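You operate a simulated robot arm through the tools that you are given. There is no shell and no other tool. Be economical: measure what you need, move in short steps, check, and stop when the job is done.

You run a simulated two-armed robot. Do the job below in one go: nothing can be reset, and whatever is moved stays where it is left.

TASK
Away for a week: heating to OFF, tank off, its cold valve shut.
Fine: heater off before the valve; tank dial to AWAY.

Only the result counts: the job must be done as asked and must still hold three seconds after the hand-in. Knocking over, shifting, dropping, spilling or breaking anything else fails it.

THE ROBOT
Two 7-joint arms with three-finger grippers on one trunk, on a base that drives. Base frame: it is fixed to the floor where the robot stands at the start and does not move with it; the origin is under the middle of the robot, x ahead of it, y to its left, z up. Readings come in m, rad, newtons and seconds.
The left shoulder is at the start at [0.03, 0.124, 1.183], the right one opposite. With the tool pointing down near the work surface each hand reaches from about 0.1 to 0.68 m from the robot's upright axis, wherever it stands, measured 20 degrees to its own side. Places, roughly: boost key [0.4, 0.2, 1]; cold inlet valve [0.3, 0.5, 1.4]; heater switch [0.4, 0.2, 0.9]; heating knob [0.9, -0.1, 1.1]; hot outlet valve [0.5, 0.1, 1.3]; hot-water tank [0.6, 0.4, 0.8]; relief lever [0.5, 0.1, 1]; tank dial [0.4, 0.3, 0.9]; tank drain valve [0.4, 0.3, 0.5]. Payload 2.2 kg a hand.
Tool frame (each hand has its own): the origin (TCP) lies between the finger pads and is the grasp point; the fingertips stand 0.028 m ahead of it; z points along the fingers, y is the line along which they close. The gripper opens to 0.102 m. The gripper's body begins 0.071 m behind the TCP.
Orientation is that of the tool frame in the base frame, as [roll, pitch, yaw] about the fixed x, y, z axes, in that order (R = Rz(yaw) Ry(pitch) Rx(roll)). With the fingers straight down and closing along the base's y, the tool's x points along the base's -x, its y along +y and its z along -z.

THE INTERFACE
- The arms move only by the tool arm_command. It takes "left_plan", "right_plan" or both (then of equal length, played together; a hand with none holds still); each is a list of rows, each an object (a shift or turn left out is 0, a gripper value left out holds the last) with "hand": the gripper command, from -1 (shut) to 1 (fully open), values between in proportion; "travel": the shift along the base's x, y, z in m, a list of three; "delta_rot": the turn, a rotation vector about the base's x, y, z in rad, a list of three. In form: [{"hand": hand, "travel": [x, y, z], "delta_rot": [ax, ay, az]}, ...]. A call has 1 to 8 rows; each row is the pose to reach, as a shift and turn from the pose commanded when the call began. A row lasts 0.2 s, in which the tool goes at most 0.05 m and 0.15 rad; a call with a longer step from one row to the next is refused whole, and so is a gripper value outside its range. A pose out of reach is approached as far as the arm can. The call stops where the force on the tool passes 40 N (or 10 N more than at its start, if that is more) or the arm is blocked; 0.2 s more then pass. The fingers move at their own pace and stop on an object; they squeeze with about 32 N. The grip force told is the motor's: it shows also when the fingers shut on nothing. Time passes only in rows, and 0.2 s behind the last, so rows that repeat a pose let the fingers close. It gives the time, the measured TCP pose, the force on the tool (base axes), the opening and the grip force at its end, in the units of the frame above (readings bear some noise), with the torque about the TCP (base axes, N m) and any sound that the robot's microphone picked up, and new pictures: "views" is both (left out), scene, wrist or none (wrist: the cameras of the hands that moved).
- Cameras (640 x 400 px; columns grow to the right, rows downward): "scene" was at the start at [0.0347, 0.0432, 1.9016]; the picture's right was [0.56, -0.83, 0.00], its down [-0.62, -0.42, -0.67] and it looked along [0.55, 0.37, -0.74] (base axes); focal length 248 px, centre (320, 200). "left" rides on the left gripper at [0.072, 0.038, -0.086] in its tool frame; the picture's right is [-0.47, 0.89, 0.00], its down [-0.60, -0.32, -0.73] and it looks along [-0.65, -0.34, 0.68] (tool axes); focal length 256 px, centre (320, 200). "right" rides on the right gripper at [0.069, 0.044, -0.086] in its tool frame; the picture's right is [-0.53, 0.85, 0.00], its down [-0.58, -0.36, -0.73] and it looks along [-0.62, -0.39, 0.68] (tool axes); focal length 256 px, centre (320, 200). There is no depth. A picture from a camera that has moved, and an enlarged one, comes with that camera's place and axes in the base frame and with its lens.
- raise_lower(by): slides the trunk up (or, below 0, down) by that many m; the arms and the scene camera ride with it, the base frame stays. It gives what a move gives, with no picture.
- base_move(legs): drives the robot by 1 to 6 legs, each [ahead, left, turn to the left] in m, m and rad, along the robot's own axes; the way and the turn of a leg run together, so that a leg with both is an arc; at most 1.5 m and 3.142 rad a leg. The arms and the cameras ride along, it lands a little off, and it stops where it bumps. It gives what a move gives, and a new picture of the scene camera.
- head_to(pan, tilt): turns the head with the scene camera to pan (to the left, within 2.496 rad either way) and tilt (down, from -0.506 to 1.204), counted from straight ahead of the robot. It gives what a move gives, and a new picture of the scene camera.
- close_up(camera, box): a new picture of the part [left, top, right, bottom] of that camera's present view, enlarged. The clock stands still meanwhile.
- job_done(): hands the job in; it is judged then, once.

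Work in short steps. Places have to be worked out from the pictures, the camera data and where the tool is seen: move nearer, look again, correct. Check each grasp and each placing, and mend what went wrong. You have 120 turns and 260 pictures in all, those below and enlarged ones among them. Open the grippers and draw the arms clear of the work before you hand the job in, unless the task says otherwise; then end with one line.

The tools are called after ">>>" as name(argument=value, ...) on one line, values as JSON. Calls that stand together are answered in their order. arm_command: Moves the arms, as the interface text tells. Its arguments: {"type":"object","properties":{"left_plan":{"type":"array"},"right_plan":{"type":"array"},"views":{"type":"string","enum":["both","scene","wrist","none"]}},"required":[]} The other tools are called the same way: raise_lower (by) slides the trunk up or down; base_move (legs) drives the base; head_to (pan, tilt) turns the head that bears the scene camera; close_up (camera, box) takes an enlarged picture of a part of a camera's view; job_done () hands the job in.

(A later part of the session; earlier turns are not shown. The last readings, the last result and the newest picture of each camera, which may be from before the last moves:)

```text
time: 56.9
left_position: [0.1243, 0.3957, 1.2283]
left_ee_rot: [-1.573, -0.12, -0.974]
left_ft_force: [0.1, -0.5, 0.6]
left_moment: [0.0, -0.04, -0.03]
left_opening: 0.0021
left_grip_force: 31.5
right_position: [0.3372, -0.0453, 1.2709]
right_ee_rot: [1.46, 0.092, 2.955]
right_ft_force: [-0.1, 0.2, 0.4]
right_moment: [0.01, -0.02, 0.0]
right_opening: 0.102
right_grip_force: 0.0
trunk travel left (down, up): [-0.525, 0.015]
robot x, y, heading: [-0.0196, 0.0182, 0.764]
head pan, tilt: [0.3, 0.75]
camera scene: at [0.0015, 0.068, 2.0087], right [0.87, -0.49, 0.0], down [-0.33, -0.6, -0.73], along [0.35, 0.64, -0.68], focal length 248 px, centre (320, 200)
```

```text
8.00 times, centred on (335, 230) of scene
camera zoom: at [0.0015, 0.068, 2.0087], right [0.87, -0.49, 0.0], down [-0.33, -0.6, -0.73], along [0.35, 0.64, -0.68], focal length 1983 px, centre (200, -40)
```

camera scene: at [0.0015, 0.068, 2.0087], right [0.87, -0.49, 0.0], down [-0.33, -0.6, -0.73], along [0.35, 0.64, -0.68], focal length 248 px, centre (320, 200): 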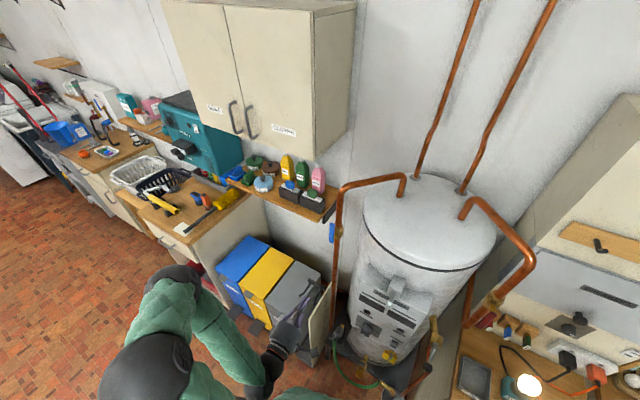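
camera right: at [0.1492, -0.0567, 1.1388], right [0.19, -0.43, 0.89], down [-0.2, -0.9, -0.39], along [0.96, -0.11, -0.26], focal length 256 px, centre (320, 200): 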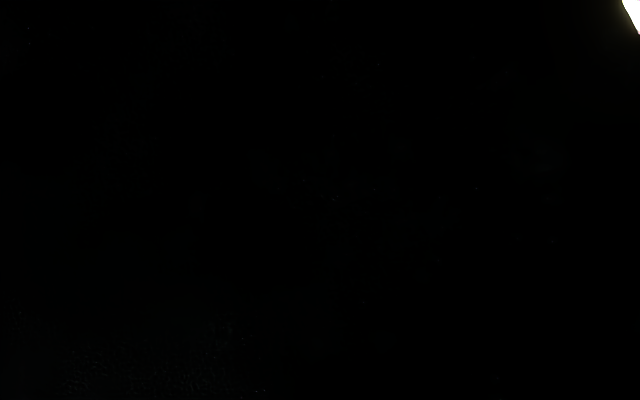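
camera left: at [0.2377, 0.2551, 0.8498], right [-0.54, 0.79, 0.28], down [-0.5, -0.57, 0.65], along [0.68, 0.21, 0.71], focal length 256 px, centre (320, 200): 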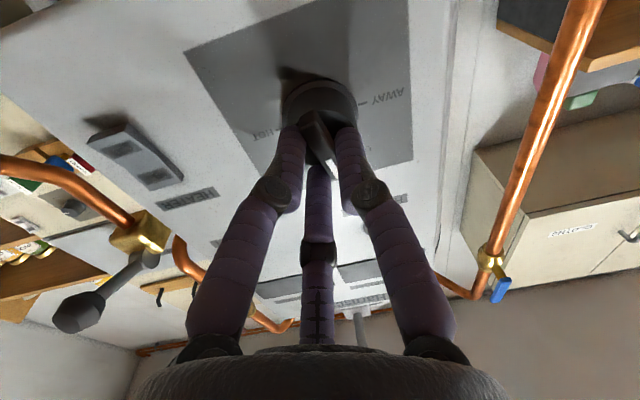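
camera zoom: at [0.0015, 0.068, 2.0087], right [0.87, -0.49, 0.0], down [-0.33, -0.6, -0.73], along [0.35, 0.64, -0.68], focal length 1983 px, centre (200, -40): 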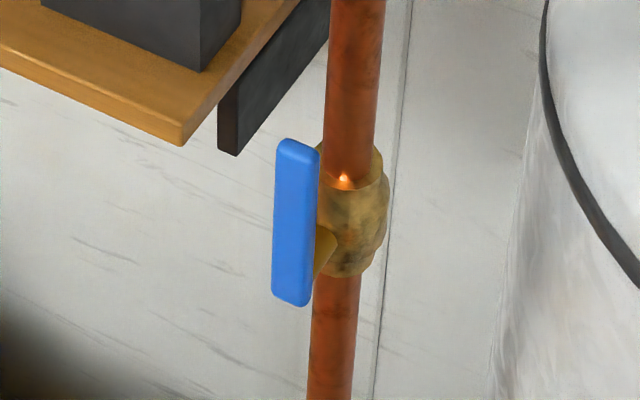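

The lever runs from [0.288, 0.506, 1.32] to [0.293, 0.507, 1.413] with the stem toward about 0.45–0.6 rad. I'll raise the closed fingers to a standoff just left of its upper end.

>>> arm_command(left_plan=[{"hand": -1, "travel": [0, 0.01, 0.045]}, {"hand": -1, "travel": [0.01, 0.025, 0.09]}, {"hand": -1, "travel": [0.025, 0.04, 0.13]}, {"hand": -1, "travel": [0.045, 0.06, 0.16]}, {"hand": -1, "travel": [0.062, 0.078, 0.172]}], views="wrist")

>>> close_up(camera="scene", box=[285, 190, 365, 260])

```text
time: 58.1
left_position: [0.1846, 0.4722, 1.4016]
left_ee_rot: [-1.573, -0.121, -0.973]
left_ft_force: [-0.6, 0.5, 0.5]
left_moment: [0.04, 0.0, 0.0]
left_opening: 0.002
left_grip_force: 31.6
right_position: [0.3368, -0.045, 1.27]
right_ee_rot: [1.464, 0.092, 2.952]
right_ft_force: [0.1, -0.3, -0.1]
right_moment: [-0.01, 0.03, 0.01]
right_opening: 0.1021
right_grip_force: 0.1
trunk travel left (down, up): [-0.525, 0.015]
robot x, y, heading: [-0.0151, 0.0161, 0.767]
head pan, tilt: [0.3, 0.75]
camera left: at [0.156, 0.3605, 1.3736], right [-0.2, 0.29, -0.94], down [-0.96, 0.12, 0.24], along [0.18, 0.95, 0.26], focal length 256 px, centre (320, 200)
```

left: 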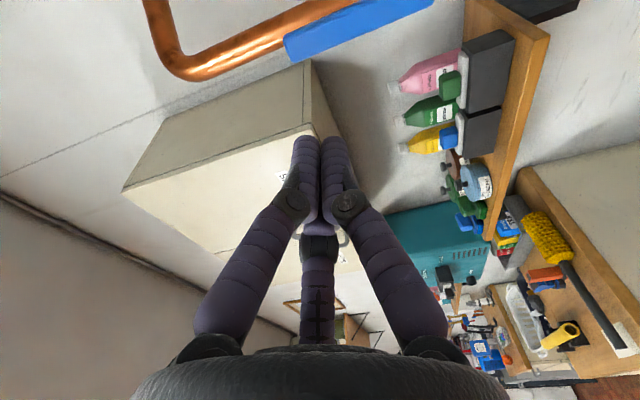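

```text
5.71 times, centred on (325, 225) of scene
camera zoom: at [0.002, 0.0693, 2.0086], right [0.87, -0.48, 0.0], down [-0.33, -0.6, -0.73], along [0.35, 0.64, -0.68], focal length 1417 px, centre (291, 57)
```

zoom: 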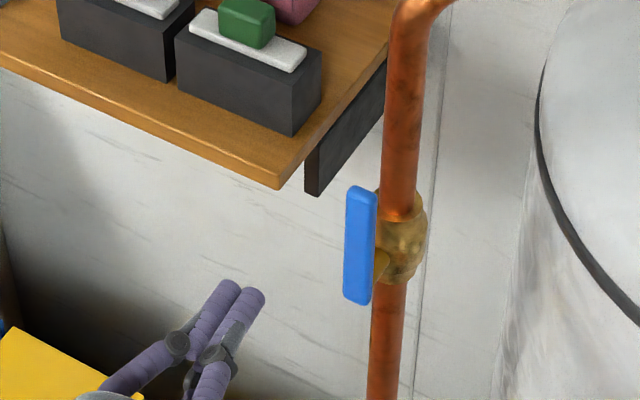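

Lever position is confirmed. I'll advance to beside the lever's left face in two steps, then look.

>>> arm_command(left_plan=[{"hand": -1, "travel": [0.025, 0.025, -0.002]}, {"hand": -1, "travel": [0.05, 0.037, -0.002]}, {"hand": -1, "travel": [0.07, 0.05, -0.002]}], views="wrist")

>>> close_up(camera="scene", box=[295, 200, 365, 260])

```text
time: 58.9
left_position: [0.257, 0.5245, 1.401]
left_ee_rot: [-1.573, -0.119, -0.974]
left_ft_force: [0.0, 0.0, -0.2]
left_moment: [0.03, -0.02, 0.01]
left_opening: 0.002
left_grip_force: 30.9
right_position: [0.3368, -0.0453, 1.2706]
right_ee_rot: [1.461, 0.09, 2.953]
right_ft_force: [-0.6, -1.1, -0.3]
right_moment: [0.0, 0.0, -0.01]
right_opening: 0.1017
right_grip_force: 0.1
trunk travel left (down, up): [-0.525, 0.015]
robot x, y, heading: [-0.0167, 0.0213, 0.77]
head pan, tilt: [0.3, 0.75]
camera left: at [0.2284, 0.4117, 1.3734], right [-0.2, 0.29, -0.93], down [-0.96, 0.12, 0.24], along [0.18, 0.95, 0.26], focal length 256 px, centre (320, 200)
```

left: 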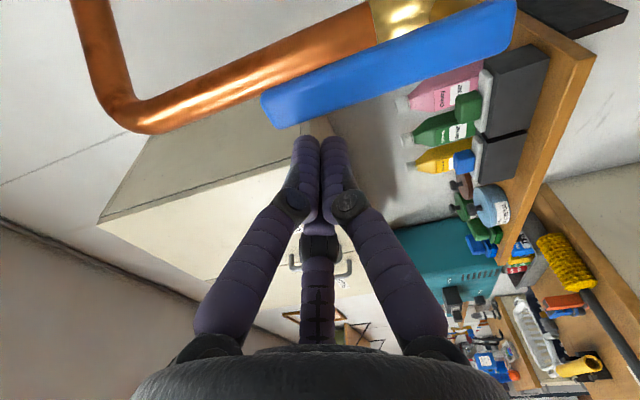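

```text
6.67 times, centred on (330, 230) of scene
camera zoom: at [0.0019, 0.0683, 2.0087], right [0.87, -0.48, 0.0], down [-0.33, -0.6, -0.73], along [0.35, 0.64, -0.68], focal length 1653 px, centre (253, 0)
```

zoom: 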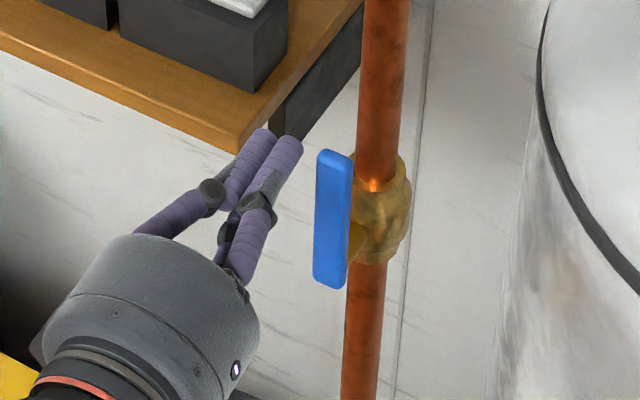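

The fingertips stand just left of the lever. I'll push right (toward the tank) for the first ~20° to test whether the lever swings this way.

>>> arm_command(left_plan=[{"hand": -1, "travel": [0.006, -0.011, -0.002]}, {"hand": -1, "travel": [0.011, -0.02, -0.002]}, {"hand": -1, "travel": [0.015, -0.027, -0.001]}, {"hand": -1, "travel": [0.018, -0.033, -0.001]}], views="wrist")

>>> close_up(camera="scene", box=[295, 200, 365, 260])

```text
time: 59.9
left_position: [0.2729, 0.4902, 1.3991]
left_ee_rot: [-1.573, -0.12, -0.971]
left_ft_force: [0.4, -0.8, -0.3]
left_moment: [-0.02, 0.04, 0.02]
left_opening: 0.0021
left_grip_force: 31.6
right_position: [0.3372, -0.0449, 1.271]
right_ee_rot: [1.462, 0.091, 2.953]
right_ft_force: [-0.2, 1.1, -0.9]
right_moment: [0.02, -0.01, 0.0]
right_opening: 0.1019
right_grip_force: 0.0
trunk travel left (down, up): [-0.525, 0.015]
robot x, y, heading: [-0.0217, 0.0158, 0.759]
head pan, tilt: [0.3, 0.75]
camera left: at [0.2458, 0.3781, 1.3713], right [-0.2, 0.29, -0.93], down [-0.96, 0.12, 0.24], along [0.18, 0.95, 0.26], focal length 256 px, centre (320, 200)
```

left: 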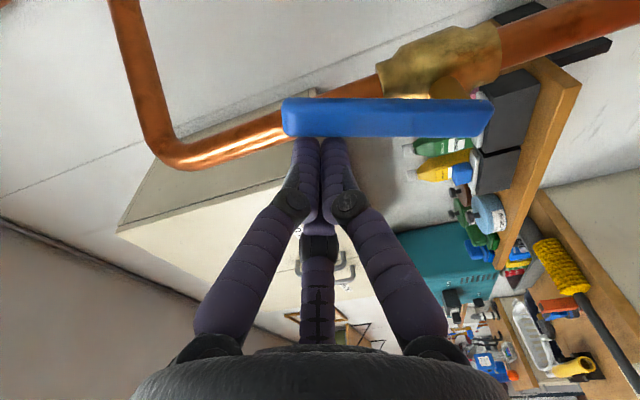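

```text
6.67 times, centred on (330, 230) of scene
camera zoom: at [0.0016, 0.0678, 2.0087], right [0.87, -0.49, 0.0], down [-0.33, -0.6, -0.73], along [0.35, 0.64, -0.68], focal length 1653 px, centre (253, 0)
```

zoom: 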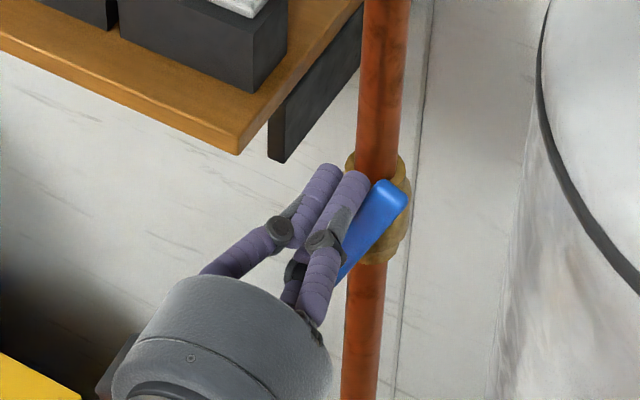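

The lever swings this way. I'll follow the arc through to horizontal.

>>> arm_command(left_plan=[{"hand": -1, "travel": [0.009, -0.0167, -0.005]}, {"hand": -1, "travel": [0.017, -0.032, -0.016]}, {"hand": -1, "travel": [0.0215, -0.0395, -0.027]}, {"hand": -1, "travel": [0.024, -0.044, -0.037]}, {"hand": -1, "travel": [0.0245, -0.045, -0.043]}], views="wrist")

>>> close_up(camera="scene", box=[295, 200, 365, 260])

```text
time: 61.1
left_position: [0.2976, 0.4462, 1.3573]
left_ee_rot: [-1.572, -0.119, -0.974]
left_ft_force: [1.5, -1.2, 1.4]
left_moment: [0.0, -0.08, -0.07]
left_opening: 0.0022
left_grip_force: 31.4
right_position: [0.338, -0.0458, 1.2704]
right_ee_rot: [1.461, 0.092, 2.952]
right_ft_force: [-0.2, 0.3, 0.8]
right_moment: [-0.03, 0.01, -0.01]
right_opening: 0.102
right_grip_force: 0.0
trunk travel left (down, up): [-0.525, 0.015]
robot x, y, heading: [-0.0158, 0.0167, 0.763]
head pan, tilt: [0.3, 0.75]
camera left: at [0.2684, 0.3343, 1.328], right [-0.2, 0.29, -0.93], down [-0.96, 0.12, 0.24], along [0.18, 0.95, 0.26], focal length 256 px, centre (320, 200)
```

left: 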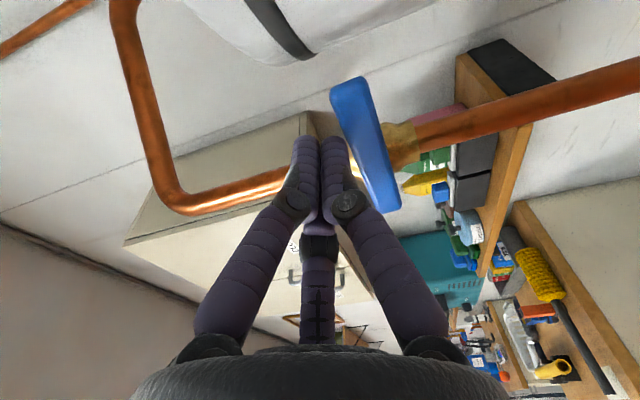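

```text
6.67 times, centred on (330, 230) of scene
camera zoom: at [0.0014, 0.0679, 2.0087], right [0.87, -0.49, 0.0], down [-0.33, -0.6, -0.73], along [0.35, 0.64, -0.68], focal length 1653 px, centre (253, 0)
```

zoom: 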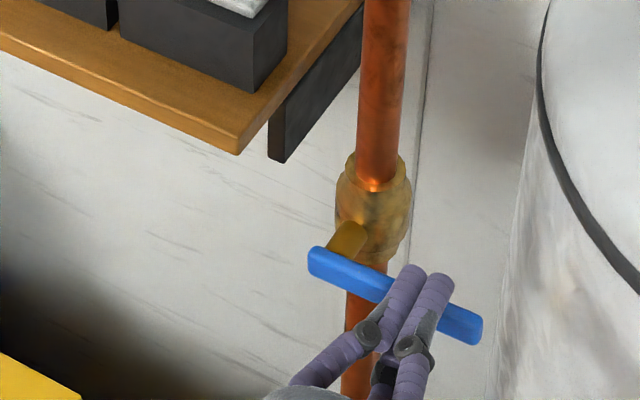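

Lever is practically horizontal with little resistance; I'll press down a few millimetres more to reach the stop.

>>> arm_command(left_plan=[{"hand": -1, "travel": [0, 0, -0.004]}, {"hand": -1, "travel": [0, 0, -0.008]}, {"hand": -1, "travel": [0, 0, -0.012]}], views="none")

>>> close_up(camera="scene", box=[295, 200, 365, 260])

```text
time: 62.1
left_position: [0.2991, 0.4485, 1.3534]
left_ee_rot: [-1.545, -0.119, -0.972]
left_ft_force: [-1.4, -3.9, 9.6]
left_moment: [0.02, -0.14, -0.07]
left_opening: 0.0018
left_grip_force: 31.7
right_position: [0.3372, -0.0451, 1.2707]
right_ee_rot: [1.46, 0.092, 2.952]
right_ft_force: [0.1, -0.1, 0.0]
right_moment: [-0.02, 0.04, 0.01]
right_opening: 0.1022
right_grip_force: 0.2
trunk travel left (down, up): [-0.525, 0.015]
robot x, y, heading: [-0.0161, 0.0143, 0.762]
head pan, tilt: [0.3, 0.75]
stopped in row 3 (left hand): the force on the tool passed its limit at 41 N (the readings are from after the stop); the commanded pose is now the measured one
```

```text
6.67 times, centred on (330, 230) of scene
camera zoom: at [0.0007, 0.0675, 2.0085], right [0.87, -0.49, 0.0], down [-0.33, -0.6, -0.73], along [0.35, 0.64, -0.68], focal length 1653 px, centre (253, 0)
```

zoom: 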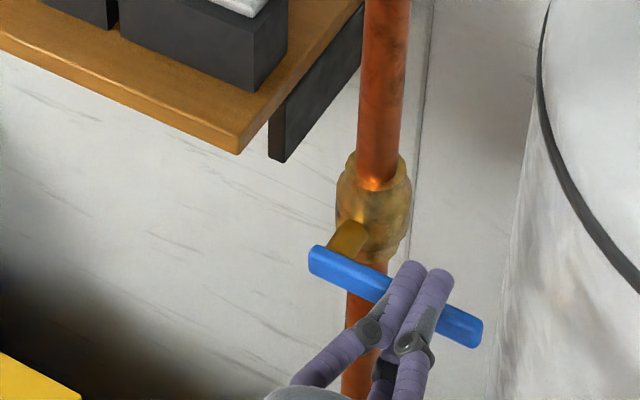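

The stop was reached (41 N), lever horizontal: cold valve shut. I'll lift off and withdraw the hand.

>>> arm_command(left_plan=[{"hand": -1, "travel": [0, 0, 0.008]}, {"hand": -1, "travel": [-0.035, -0.024, 0.01]}, {"hand": -1, "travel": [-0.07, -0.048, 0.01]}, {"hand": -1, "travel": [-0.105, -0.072, 0.0]}, {"hand": -1, "travel": [-0.13, -0.11, 0.0]}, {"hand": -1, "travel": [-0.15, -0.15, -0.02]}, {"hand": -1, "travel": [-0.16, -0.19, -0.04]}], views="none")

>>> head_to(pan=-0.5, tilt=0.7)

```text
time: 63.7
left_position: [0.1827, 0.3213, 1.3487]
left_ee_rot: [-1.432, -0.258, -0.836]
left_ft_force: [0.0, -0.8, 0.1]
left_moment: [-0.01, 0.0, 0.0]
left_opening: 0.0021
left_grip_force: 31.3
right_position: [0.3377, -0.0459, 1.2715]
right_ee_rot: [1.461, 0.09, 2.953]
right_ft_force: [0.2, 0.3, 0.8]
right_moment: [0.01, 0.01, -0.01]
right_opening: 0.1021
right_grip_force: 0.1
trunk travel left (down, up): [-0.525, 0.015]
robot x, y, heading: [-0.0146, 0.0174, 0.761]
head pan, tilt: [0.3, 0.75]
stopped in row 7 (left hand): the arm was blocked; the commanded pose is now the measured one
```

```text
time: 64.8
left_position: [0.1824, 0.3222, 1.3471]
left_ee_rot: [-1.435, -0.26, -0.834]
left_ft_force: [0.8, -0.5, 0.4]
left_moment: [-0.03, 0.03, -0.01]
left_opening: 0.002
left_grip_force: 31.7
right_position: [0.3389, -0.0443, 1.2706]
right_ee_rot: [1.461, 0.089, 2.955]
right_ft_force: [0.6, 0.6, 0.0]
right_moment: [0.0, -0.02, 0.02]
right_opening: 0.1021
right_grip_force: 0.0
trunk travel left (down, up): [-0.525, 0.015]
robot x, y, heading: [-0.0187, 0.0154, 0.762]
head pan, tilt: [-0.499, 0.7]
camera scene: at [0.0431, 0.0179, 2.0129], right [0.26, -0.96, 0.0], down [-0.62, -0.17, -0.76], along [0.74, 0.2, -0.64], focal length 248 px, centre (320, 200)
```

scene: 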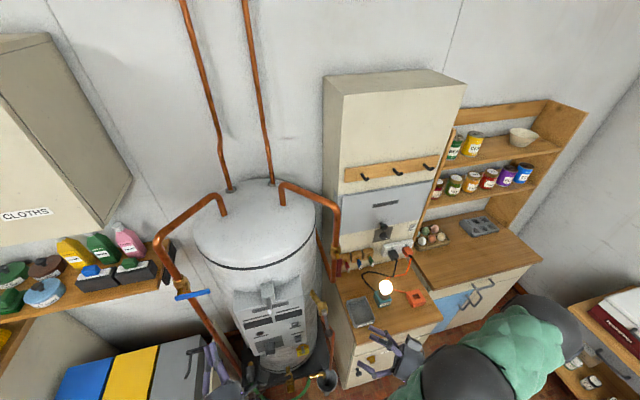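

>>> close_up(camera="scene", box=[340, 180, 430, 280])

>>> close_up(camera="scene", box=[373, 222, 397, 246])

```text
4.00 times, centred on (385, 230) of scene
camera zoom: at [0.0431, 0.0179, 2.0129], right [0.26, -0.96, 0.0], down [-0.62, -0.17, -0.76], along [0.74, 0.2, -0.64], focal length 992 px, centre (60, 80)
```

zoom: 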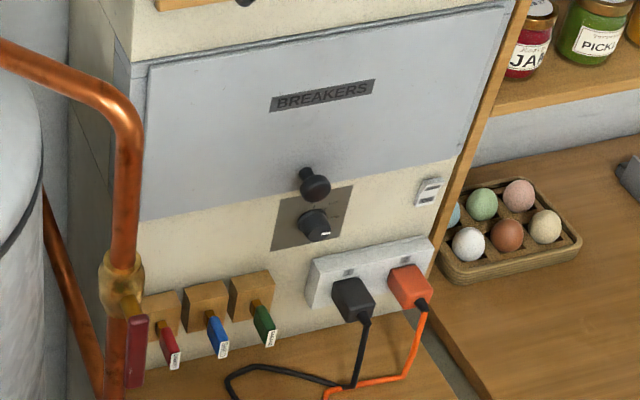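

```text
16.00 times, centred on (385, 234) of scene
camera zoom: at [0.0431, 0.0179, 2.0129], right [0.26, -0.96, 0.0], down [-0.62, -0.17, -0.76], along [0.74, 0.2, -0.64], focal length 3967 px, centre (-720, -344)
```

zoom: 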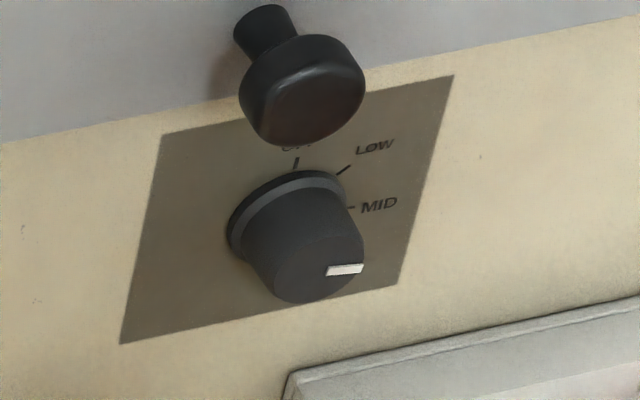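

The knob's marker is at 3 o'clock (MID), with LOW at 1:30 and OFF at 12; that wall shares the tank panel's ~30° facing. I'll back off, slide right along the wall, and square up to about 0.69 rad, keeping clear of the counter.

>>> base_move(legs=[[-0.117, 0.028, 0], [-0.153, -0.629, 0], [0, 0, -0.07]])

>>> raise_lower(by=-0.07)

```text
time: 69.7
left_position: [0.4193, -0.3032, 1.3469]
left_ee_rot: [-1.436, -0.259, -0.912]
left_ft_force: [0.3, 0.4, -0.5]
left_moment: [0.0, 0.01, -0.02]
left_opening: 0.002
left_grip_force: 32.0
right_position: [0.544, -0.6799, 1.2707]
right_ee_rot: [1.46, 0.091, 2.874]
right_ft_force: [-0.7, 0.4, 0.0]
right_moment: [0.02, 0.0, -0.03]
right_opening: 0.1019
right_grip_force: 0.1
trunk travel left (down, up): [-0.525, 0.015]
robot x, y, heading: [0.1961, -0.5889, 0.688]
head pan, tilt: [-0.499, 0.7]
camera scene: at [0.2555, -0.5938, 2.013], right [0.18, -0.98, 0.0], down [-0.63, -0.12, -0.76], along [0.75, 0.14, -0.64], focal length 248 px, centre (320, 200)
```

scene: 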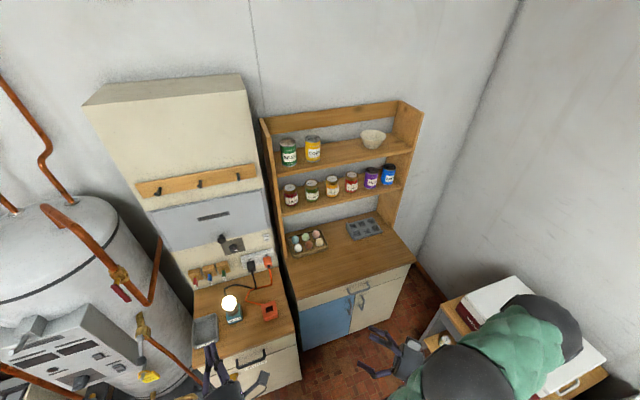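

```text
time: 70.7
left_position: [0.4188, -0.3039, 1.2774]
left_ee_rot: [-1.431, -0.261, -0.913]
left_ft_force: [0.2, 0.1, -0.6]
left_moment: [0.01, 0.03, 0.04]
left_opening: 0.0021
left_grip_force: 30.9
right_position: [0.5431, -0.6798, 1.2002]
right_ee_rot: [1.462, 0.091, 2.875]
right_ft_force: [-0.7, 0.4, 0.9]
right_moment: [-0.01, 0.0, -0.02]
right_opening: 0.1022
right_grip_force: 0.0
trunk travel left (down, up): [-0.455, 0.085]
robot x, y, heading: [0.1951, -0.5923, 0.684]
head pan, tilt: [-0.499, 0.7]
```

Good position with a clear view. I'll aim the head at the knob and zoom for labels and triangulation.

>>> head_to(pan=0.0, tilt=0.7)

>>> close_up(camera="left", box=[0, 0, 640, 400])

```text
time: 71.7
left_position: [0.4183, -0.3021, 1.2782]
left_ee_rot: [-1.432, -0.26, -0.914]
left_ft_force: [-1.2, 0.4, 0.2]
left_moment: [0.02, 0.01, 0.0]
left_opening: 0.0021
left_grip_force: 31.6
right_position: [0.5441, -0.6811, 1.2002]
right_ee_rot: [1.46, 0.09, 2.875]
right_ft_force: [-0.4, 0.5, 0.6]
right_moment: [0.01, -0.01, 0.0]
right_opening: 0.1021
right_grip_force: 0.0
trunk travel left (down, up): [-0.455, 0.085]
robot x, y, heading: [0.1935, -0.5886, 0.686]
head pan, tilt: [0.0, 0.7]
camera scene: at [0.2382, -0.5567, 1.9429], right [0.63, -0.78, 0.0], down [-0.5, -0.41, -0.76], along [0.59, 0.48, -0.64], focal length 248 px, centre (320, 200)
```

scene: 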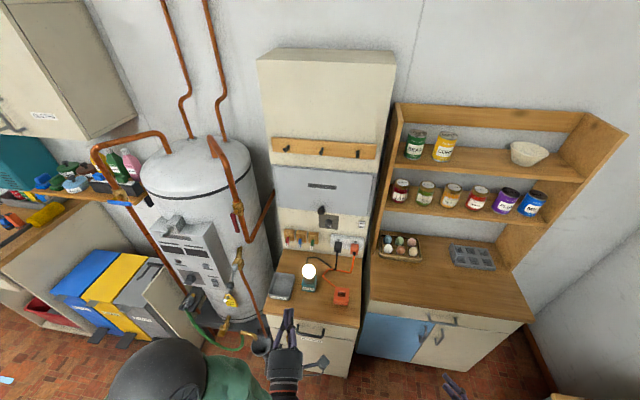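

```text
1.00 times, centred on (320, 200) of left (not enlarged: the box is as wide or as high as the picture)
camera zoom: at [0.4049, -0.4183, 1.2491], right [-0.04, 0.25, -0.97], down [-1.0, 0.04, 0.05], along [0.05, 0.97, 0.25], focal length 256 px, centre (320, 200)
```

zoom: 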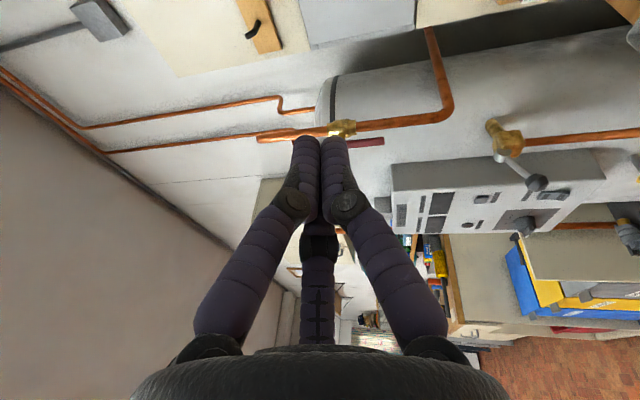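

>>> close_up(camera="scene", box=[316, 204, 346, 234])

>>> close_up(camera="scene", box=[260, 180, 390, 300])

```text
13.33 times, centred on (331, 219) of scene
camera zoom: at [0.2382, -0.5567, 1.9429], right [0.63, -0.78, 0.0], down [-0.5, -0.41, -0.76], along [0.59, 0.48, -0.64], focal length 3306 px, centre (173, -53)
```

zoom: 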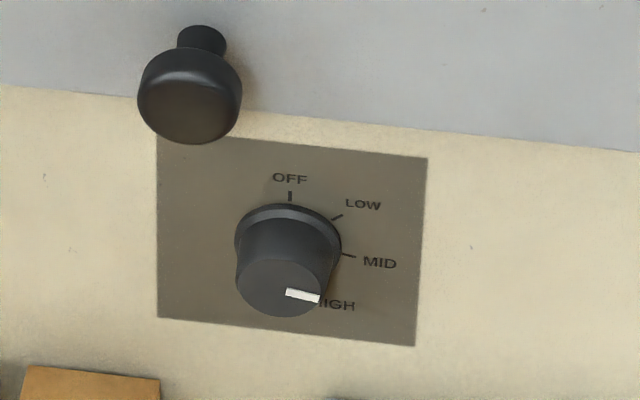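

```text
3.33 times, centred on (325, 240) of scene
camera zoom: at [0.2382, -0.5567, 1.9429], right [0.63, -0.78, 0.0], down [-0.5, -0.41, -0.76], along [0.59, 0.48, -0.64], focal length 826 px, centre (303, 67)
```

zoom: 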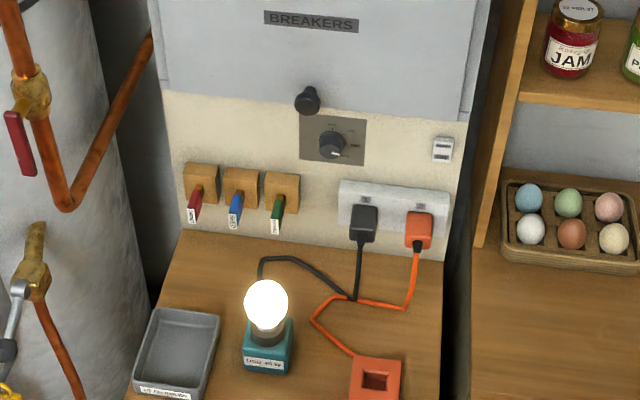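

Knob front is at about [0.892, -0.075, 1.106], pointing to MID (~95° clockwise of OFF); the lamp bulb tops out near z 1.015 just left of the line. I'll extend the hand forward a bit and rotate it to face the wall, fingers on a 1:20–7:20 line, camera at lower right.

>>> arm_command(left_plan=[{"hand": -1, "travel": [0.035, 0.02, 0]}, {"hand": -1, "travel": [0.07, 0.04, 0]}, {"hand": -1, "travel": [0.087, 0.05, 0]}], views="none")

>>> arm_command(left_plan=[{"hand": 0.3, "delta_rot": [0.102, 0.093, -0.013]}, {"hand": 0.3, "delta_rot": [0.204, 0.186, -0.026]}, {"hand": 0.3, "delta_rot": [0.307, 0.279, -0.039]}, {"hand": 0.3, "delta_rot": [0.409, 0.371, -0.052]}, {"hand": 0.3, "delta_rot": [0.511, 0.464, -0.065]}, {"hand": 0.3, "delta_rot": [0.614, 0.557, -0.078]}, {"hand": 0.3, "delta_rot": [0.716, 0.65, -0.091]}], views="wrist")

```text
time: 72.5
left_position: [0.5045, -0.2545, 1.2783]
left_ee_rot: [-1.436, -0.26, -0.913]
left_ft_force: [-0.5, -0.3, -0.4]
left_moment: [-0.01, -0.04, 0.03]
left_opening: 0.0021
left_grip_force: 32.0
right_position: [0.5438, -0.6799, 1.2005]
right_ee_rot: [1.461, 0.092, 2.873]
right_ft_force: [0.2, 0.4, 0.1]
right_moment: [-0.02, -0.01, -0.01]
right_opening: 0.1025
right_grip_force: 0.1
trunk travel left (down, up): [-0.455, 0.085]
robot x, y, heading: [0.197, -0.5895, 0.686]
head pan, tilt: [0.0, 0.7]
```

```text
time: 74.1
left_position: [0.5048, -0.2531, 1.2771]
left_ee_rot: [-1.572, 0.7, -1.048]
left_ft_force: [0.5, 0.5, -0.3]
left_moment: [-0.01, 0.01, 0.03]
left_opening: 0.0666
left_grip_force: 0.0
right_position: [0.5441, -0.68, 1.2012]
right_ee_rot: [1.46, 0.092, 2.873]
right_ft_force: [0.7, 0.2, 0.1]
right_moment: [-0.01, 0.0, 0.02]
right_opening: 0.1018
right_grip_force: 0.2
trunk travel left (down, up): [-0.455, 0.085]
robot x, y, heading: [0.1952, -0.5899, 0.677]
head pan, tilt: [0.0, 0.7]
camera left: at [0.4457, -0.3237, 1.2024], right [-0.47, 0.8, -0.38], down [-0.76, -0.14, 0.63], along [0.45, 0.58, 0.68], focal length 256 px, centre (320, 200)
```

left: 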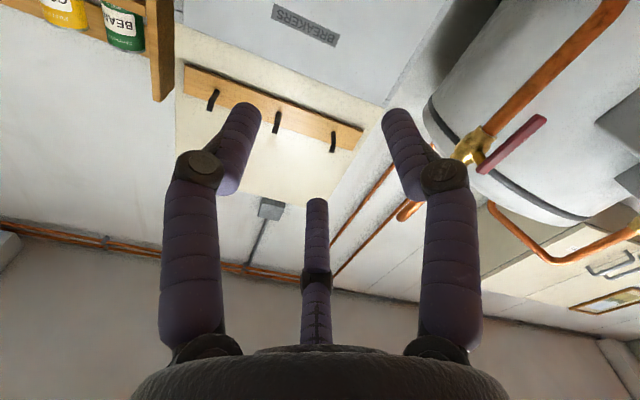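

Hand pose is right. Before driving closer, I'll look straight down to judge the base's clearance from the counter.

>>> head_to(pan=-0.35, tilt=1.2)

```text
time: 75.0
left_position: [0.5069, -0.2513, 1.2765]
left_ee_rot: [-1.573, 0.699, -1.048]
left_ft_force: [0.0, 0.1, 0.6]
left_moment: [-0.03, 0.03, 0.02]
left_opening: 0.0664
left_grip_force: 0.1
right_position: [0.5436, -0.6801, 1.2002]
right_ee_rot: [1.461, 0.091, 2.874]
right_ft_force: [0.7, -0.7, -0.2]
right_moment: [-0.02, -0.01, -0.01]
right_opening: 0.1019
right_grip_force: 0.1
trunk travel left (down, up): [-0.455, 0.085]
robot x, y, heading: [0.1931, -0.5899, 0.682]
head pan, tilt: [-0.351, 1.201]
camera scene: at [0.2252, -0.5919, 1.907], right [0.33, -0.94, 0.0], down [-0.88, -0.31, -0.36], along [0.34, 0.12, -0.93], focal length 248 px, centre (320, 200)
```

scene: 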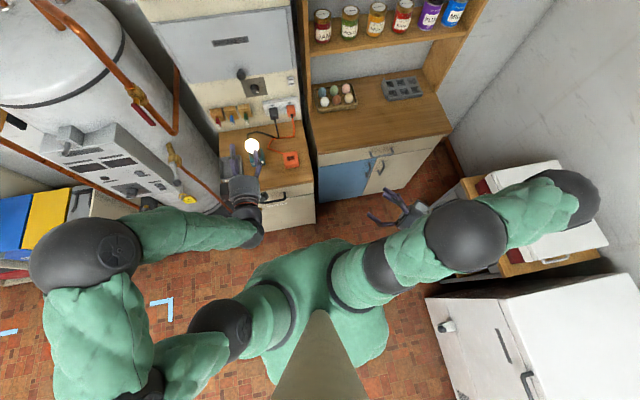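

The torso hides the base. The right wrist camera may show the base footprint, so I'll check it.

>>> close_up(camera="right", box=[0, 0, 640, 400])

```text
1.00 times, centred on (320, 200) of right (not enlarged: the box is as wide or as high as the picture)
camera zoom: at [0.4507, -0.7487, 1.229], right [0.42, -0.21, 0.89], down [0.41, -0.82, -0.39], along [0.81, 0.52, -0.26], focal length 256 px, centre (320, 200)
```

zoom: 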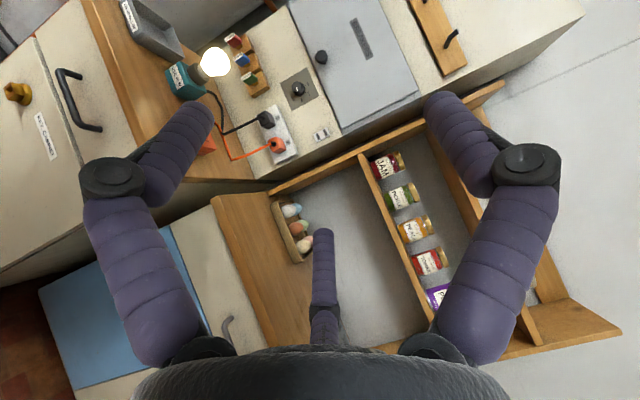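

I'll line the hand up laterally (r +0.04) and lower it to z ≈ 1.13, then drive forward cautiously in small legs.

>>> arm_command(left_plan=[{"travel": [0.005, -0.009, -0.04]}, {"travel": [0.01, -0.018, -0.08]}, {"travel": [0.015, -0.026, -0.12]}, {"travel": [0.019, -0.034, -0.15]}], views="none")

>>> base_move(legs=[[0.1, -0.016, 0]])

```text
time: 76.0
left_position: [0.5247, -0.2878, 1.1293]
left_ee_rot: [-1.574, 0.697, -1.046]
left_ft_force: [1.0, 0.6, -0.2]
left_moment: [0.0, -0.01, -0.01]
left_opening: 0.0664
left_grip_force: 0.1
right_position: [0.5448, -0.679, 1.2004]
right_ee_rot: [1.463, 0.091, 2.874]
right_ft_force: [0.0, 0.7, 0.3]
right_moment: [-0.03, 0.04, 0.01]
right_opening: 0.1018
right_grip_force: 0.1
trunk travel left (down, up): [-0.455, 0.085]
robot x, y, heading: [0.1944, -0.5936, 0.682]
head pan, tilt: [-0.351, 1.201]
```

```text
time: 77.2
left_position: [0.6102, -0.2377, 1.1295]
left_ee_rot: [-1.575, 0.697, -1.048]
left_ft_force: [0.0, -0.2, 0.5]
left_moment: [0.01, 0.0, 0.01]
left_opening: 0.0664
left_grip_force: 0.1
right_position: [0.631, -0.6299, 1.2004]
right_ee_rot: [1.462, 0.09, 2.873]
right_ft_force: [-0.5, 0.0, -0.6]
right_moment: [-0.01, 0.0, 0.01]
right_opening: 0.1019
right_grip_force: 0.1
trunk travel left (down, up): [-0.455, 0.085]
robot x, y, heading: [0.2833, -0.5431, 0.677]
head pan, tilt: [-0.351, 1.201]
camera scene: at [0.3126, -0.5411, 1.9069], right [0.33, -0.95, 0.0], down [-0.88, -0.3, -0.36], along [0.34, 0.12, -0.93], focal length 248 px, centre (320, 200)
```

scene: 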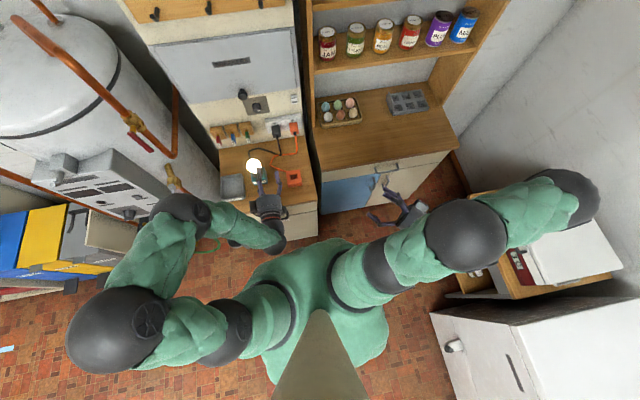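

No bump, and the hand is laterally aligned with the knob (r = 0.511). I'll drive 0.07 m more, then extend the arm.

>>> base_move(legs=[[0.07, -0.011, 0]])

>>> arm_command(left_plan=[{"travel": [0.035, 0.02, -0.005]}, {"travel": [0.07, 0.04, -0.01]}, {"travel": [0.095, 0.055, -0.015]}], views="both")

```text
time: 78.2
left_position: [0.6734, -0.2027, 1.1289]
left_ee_rot: [-1.575, 0.699, -1.05]
left_ft_force: [1.1, 0.0, 1.0]
left_moment: [-0.01, -0.01, 0.01]
left_opening: 0.0662
left_grip_force: 0.1
right_position: [0.6916, -0.596, 1.2008]
right_ee_rot: [1.463, 0.09, 2.87]
right_ft_force: [0.8, 0.5, -0.8]
right_moment: [0.0, -0.01, 0.03]
right_opening: 0.102
right_grip_force: 0.1
trunk travel left (down, up): [-0.455, 0.085]
robot x, y, heading: [0.3442, -0.5053, 0.681]
head pan, tilt: [-0.351, 1.201]
camera scene: at [0.3746, -0.5055, 1.9069], right [0.32, -0.95, 0.0], down [-0.88, -0.3, -0.36], along [0.34, 0.12, -0.93], focal length 248 px, centre (320, 200)
```

scene: 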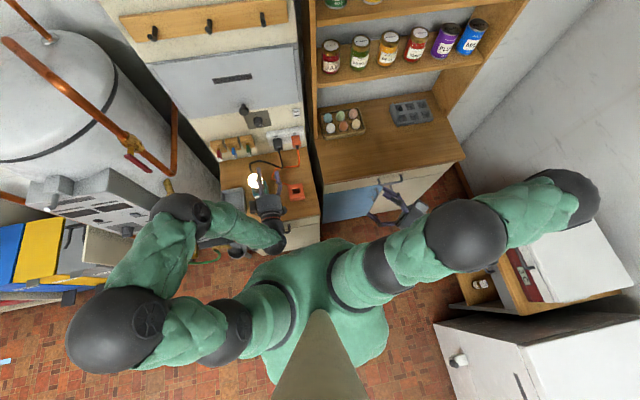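

```text
time: 79.0
left_position: [0.7668, -0.1479, 1.1195]
left_ee_rot: [-1.572, 0.7, -1.05]
left_ft_force: [0.6, 0.4, -0.2]
left_moment: [-0.02, 0.01, -0.01]
left_opening: 0.0663
left_grip_force: 0.0
right_position: [0.6903, -0.5966, 1.2007]
right_ee_rot: [1.462, 0.092, 2.871]
right_ft_force: [-0.2, -0.3, -0.3]
right_moment: [-0.01, 0.0, 0.03]
right_opening: 0.1021
right_grip_force: 0.0
trunk travel left (down, up): [-0.455, 0.085]
robot x, y, heading: [0.345, -0.5036, 0.68]
head pan, tilt: [-0.351, 1.201]
camera scene: at [0.372, -0.5069, 1.907], right [0.32, -0.95, 0.0], down [-0.88, -0.3, -0.36], along [0.34, 0.12, -0.93], focal length 248 px, centre (320, 200)
camera left: at [0.7064, -0.2179, 1.0433], right [-0.46, 0.8, -0.38], down [-0.76, -0.14, 0.63], along [0.45, 0.58, 0.68], focal length 256 px, centre (320, 200)
```

scene: 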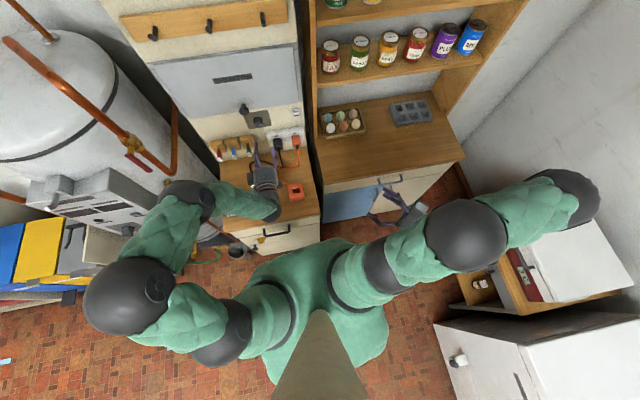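
left: 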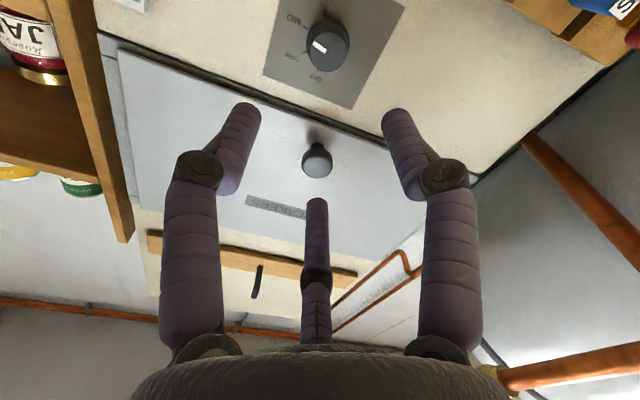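

The knob is confirmed at [0.892, -0.075, 1.104], straight ahead. I'll lower 15 mm and advance 0.085 m, then check.

>>> arm_command(left_plan=[{"hand": 0.3, "travel": [0.026, 0.015, -0.005]}, {"hand": 0.3, "travel": [0.052, 0.03, -0.01]}, {"hand": 0.3, "travel": [0.0735, 0.0425, -0.015]}], views="both")

>>> close_up(camera="left", box=[220, 50, 420, 200])

```text
time: 79.8
left_position: [0.8432, -0.1052, 1.101]
left_ee_rot: [-1.574, 0.697, -1.052]
left_ft_force: [0.0, -0.7, -0.3]
left_moment: [0.03, -0.02, 0.0]
left_opening: 0.0661
left_grip_force: 0.1
right_position: [0.6911, -0.5954, 1.2012]
right_ee_rot: [1.463, 0.089, 2.871]
right_ft_force: [0.6, -0.7, 0.0]
right_moment: [0.02, 0.0, 0.0]
right_opening: 0.1022
right_grip_force: 0.0
trunk travel left (down, up): [-0.455, 0.085]
robot x, y, heading: [0.3446, -0.5042, 0.679]
head pan, tilt: [-0.351, 1.201]
camera scene: at [0.3734, -0.5063, 1.9069], right [0.32, -0.95, 0.0], down [-0.88, -0.3, -0.36], along [0.34, 0.12, -0.93], focal length 248 px, centre (320, 200)
camera left: at [0.7831, -0.1762, 1.0265], right [-0.46, 0.8, -0.38], down [-0.76, -0.14, 0.63], along [0.45, 0.58, 0.67], focal length 256 px, centre (320, 200)
```

scene: 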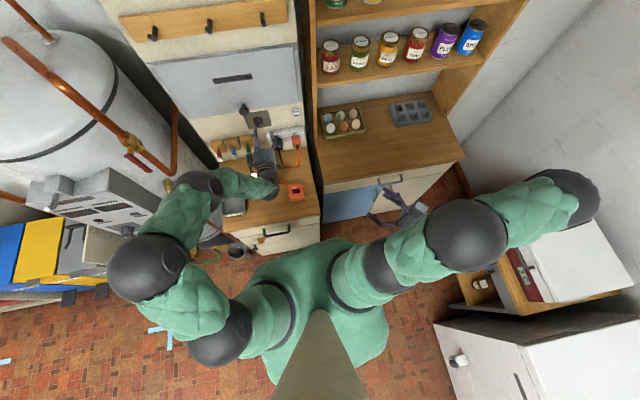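
left: 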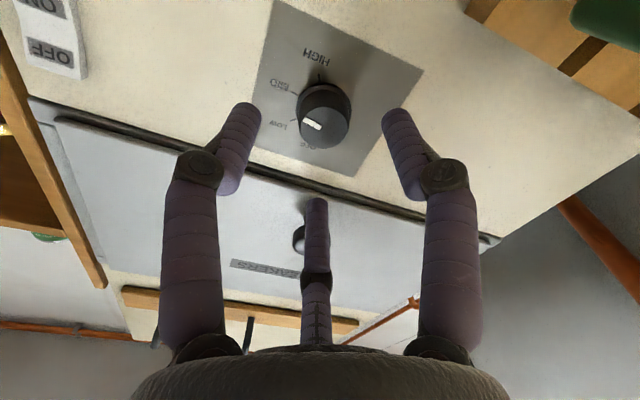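

```text
2.67 times, centred on (320, 125) of left
camera zoom: at [0.7831, -0.1762, 1.0265], right [-0.46, 0.8, -0.38], down [-0.76, -0.14, 0.63], along [0.45, 0.58, 0.67], focal length 683 px, centre (320, 400)
```

zoom: 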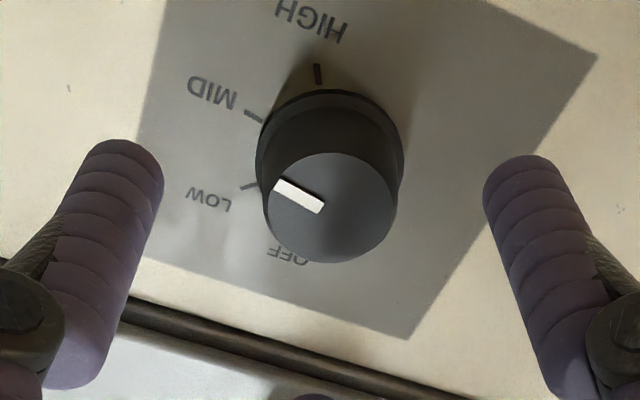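

The knob is well centred. I'll advance 44 mm with small corrections so the fingertips flank the knob body, then close.

>>> arm_command(left_plan=[{"hand": 0.3, "travel": [-0.002, 0.003, 0.004]}, {"hand": 0.3, "travel": [0.017, 0.014, 0.004]}, {"hand": 0.3, "travel": [0.036, 0.025, 0.004]}, {"hand": -1, "travel": [0.036, 0.025, 0.004]}, {"hand": -1, "travel": [0.036, 0.025, 0.004]}, {"hand": -1, "travel": [0.036, 0.025, 0.004]}], views="none")

>>> close_up(camera="left", box=[220, 60, 420, 210])

```text
time: 81.2
left_position: [0.8758, -0.0809, 1.1034]
left_ee_rot: [-1.572, 0.7, -1.054]
left_ft_force: [2.8, -6.8, -0.1]
left_moment: [0.04, -0.05, -0.39]
left_opening: 0.0333
left_grip_force: 31.9
right_position: [0.6902, -0.5979, 1.2009]
right_ee_rot: [1.461, 0.09, 2.869]
right_ft_force: [-0.2, -0.3, 0.7]
right_moment: [-0.02, 0.01, 0.01]
right_opening: 0.1021
right_grip_force: 0.1
trunk travel left (down, up): [-0.455, 0.085]
robot x, y, heading: [0.3426, -0.5042, 0.68]
head pan, tilt: [-0.351, 1.201]
```

```text
2.67 times, centred on (320, 135) of left
camera zoom: at [0.8153, -0.1511, 1.0288], right [-0.46, 0.8, -0.38], down [-0.76, -0.14, 0.63], along [0.46, 0.58, 0.68], focal length 683 px, centre (320, 373)
```

zoom: 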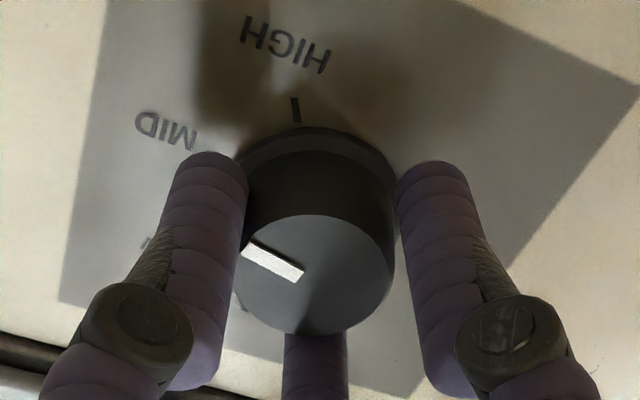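

A clean grip (33 mm, small side force). I'll turn counter-clockwise 60° first.

>>> arm_command(left_plan=[{"hand": -1, "delta_rot": [-0.113, -0.065, 0]}, {"hand": -1, "delta_rot": [-0.226, -0.13, 0]}, {"hand": -1, "delta_rot": [-0.339, -0.195, 0]}, {"hand": -1, "delta_rot": [-0.452, -0.26, 0]}, {"hand": -1, "delta_rot": [-0.565, -0.325, 0]}, {"hand": -1, "delta_rot": [-0.678, -0.39, 0]}, {"hand": -1, "delta_rot": [-0.791, -0.455, 0]}, {"hand": -1, "delta_rot": [-0.904, -0.52, 0]}], views="none")

>>> close_up(camera="left", box=[220, 60, 420, 210])

```text
time: 83.0
left_position: [0.8764, -0.0818, 1.1041]
left_ee_rot: [-1.571, -0.346, -1.049]
left_ft_force: [-2.9, -1.3, 0.9]
left_moment: [0.39, -0.59, 0.4]
left_opening: 0.0319
left_grip_force: 44.5
right_position: [0.6898, -0.5964, 1.2005]
right_ee_rot: [1.462, 0.091, 2.872]
right_ft_force: [0.4, 0.8, -0.5]
right_moment: [-0.01, 0.0, 0.01]
right_opening: 0.1019
right_grip_force: 0.2
trunk travel left (down, up): [-0.455, 0.085]
robot x, y, heading: [0.3431, -0.503, 0.684]
head pan, tilt: [-0.351, 1.201]
```

```text
2.67 times, centred on (320, 135) of left
camera zoom: at [0.8412, -0.1957, 1.0942], right [-0.07, 0.12, -0.99], down [-0.97, 0.22, 0.09], along [0.23, 0.97, 0.1], focal length 683 px, centre (320, 373)
```

zoom: 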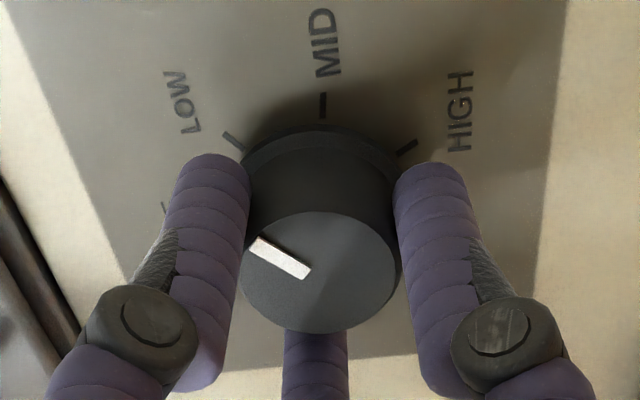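

The knob follows the hand; the pointer is now between OFF and LOW. I'll turn another ~35° to OFF.

>>> arm_command(left_plan=[{"hand": -1, "delta_rot": [-0.11, -0.063, 0]}, {"hand": -1, "delta_rot": [-0.22, -0.127, 0]}, {"hand": -1, "delta_rot": [-0.33, -0.19, 0]}, {"hand": -1, "delta_rot": [-0.44, -0.254, 0]}, {"hand": -1, "delta_rot": [-0.53, -0.306, 0]}], views="none")

>>> close_up(camera="left", box=[220, 60, 420, 210])

>>> close_up(camera="scene", box=[235, 95, 285, 155])

```text
time: 84.2
left_position: [0.8757, -0.0824, 1.1035]
left_ee_rot: [-1.568, -0.958, -1.053]
left_ft_force: [-6.9, 0.2, 3.9]
left_moment: [0.24, -0.46, 0.46]
left_opening: 0.0322
left_grip_force: 44.5
right_position: [0.6884, -0.597, 1.2011]
right_ee_rot: [1.461, 0.091, 2.871]
right_ft_force: [-0.1, 0.7, -0.4]
right_moment: [0.01, -0.01, 0.03]
right_opening: 0.1021
right_grip_force: 0.0
trunk travel left (down, up): [-0.455, 0.085]
robot x, y, heading: [0.3459, -0.5028, 0.681]
head pan, tilt: [-0.351, 1.201]
```

```text
2.67 times, centred on (320, 135) of left
camera zoom: at [0.837, -0.1887, 1.1425], right [0.23, -0.4, -0.89], down [-0.94, 0.16, -0.31], along [0.27, 0.9, -0.33], focal length 683 px, centre (320, 373)
```

zoom: 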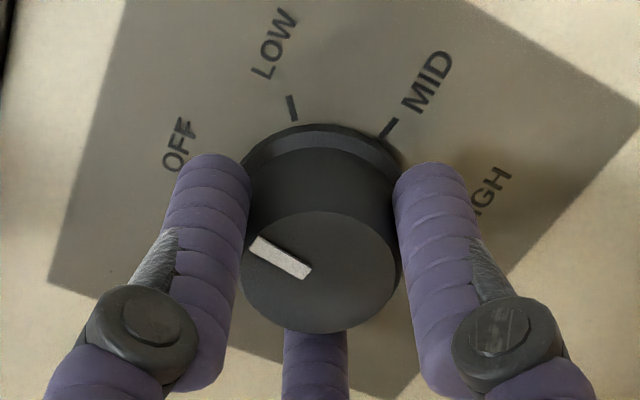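

```text
6.67 times, centred on (260, 125) of scene
camera zoom: at [0.3707, -0.5071, 1.907], right [0.32, -0.95, 0.0], down [-0.88, -0.3, -0.36], along [0.34, 0.12, -0.93], focal length 1653 px, centre (720, 700)
```

zoom: 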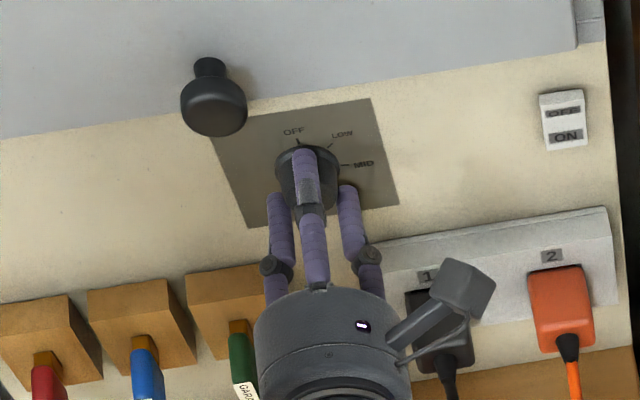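

From the stripe geometry the pointer is still ~13° short of OFF (slight slip in the grip). I'll turn a further 0.25 rad.

>>> arm_command(left_plan=[{"hand": -1, "delta_rot": [-0.11, -0.063, 0]}, {"hand": -1, "delta_rot": [-0.216, -0.125, 0]}], views="none")

>>> close_up(camera="left", box=[220, 60, 420, 210])

```text
time: 84.8
left_position: [0.8773, -0.0817, 1.1056]
left_ee_rot: [-1.563, -1.207, -1.056]
left_ft_force: [-6.9, 0.1, 5.1]
left_moment: [0.56, 0.26, -0.08]
left_opening: 0.0322
left_grip_force: 45.1
right_position: [0.6893, -0.5971, 1.2016]
right_ee_rot: [1.463, 0.09, 2.868]
right_ft_force: [-0.4, 0.2, -0.7]
right_moment: [-0.02, 0.02, -0.02]
right_opening: 0.1021
right_grip_force: 0.1
trunk travel left (down, up): [-0.455, 0.085]
robot x, y, heading: [0.3472, -0.5043, 0.688]
head pan, tilt: [-0.351, 1.201]
```

```text
2.67 times, centred on (320, 135) of left
camera zoom: at [0.8312, -0.1787, 1.1594], right [0.33, -0.57, -0.75], down [-0.89, 0.08, -0.45], along [0.32, 0.82, -0.48], focal length 683 px, centre (320, 373)
```

zoom: 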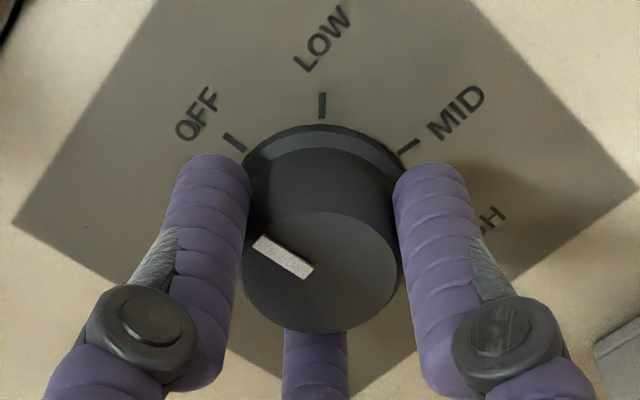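

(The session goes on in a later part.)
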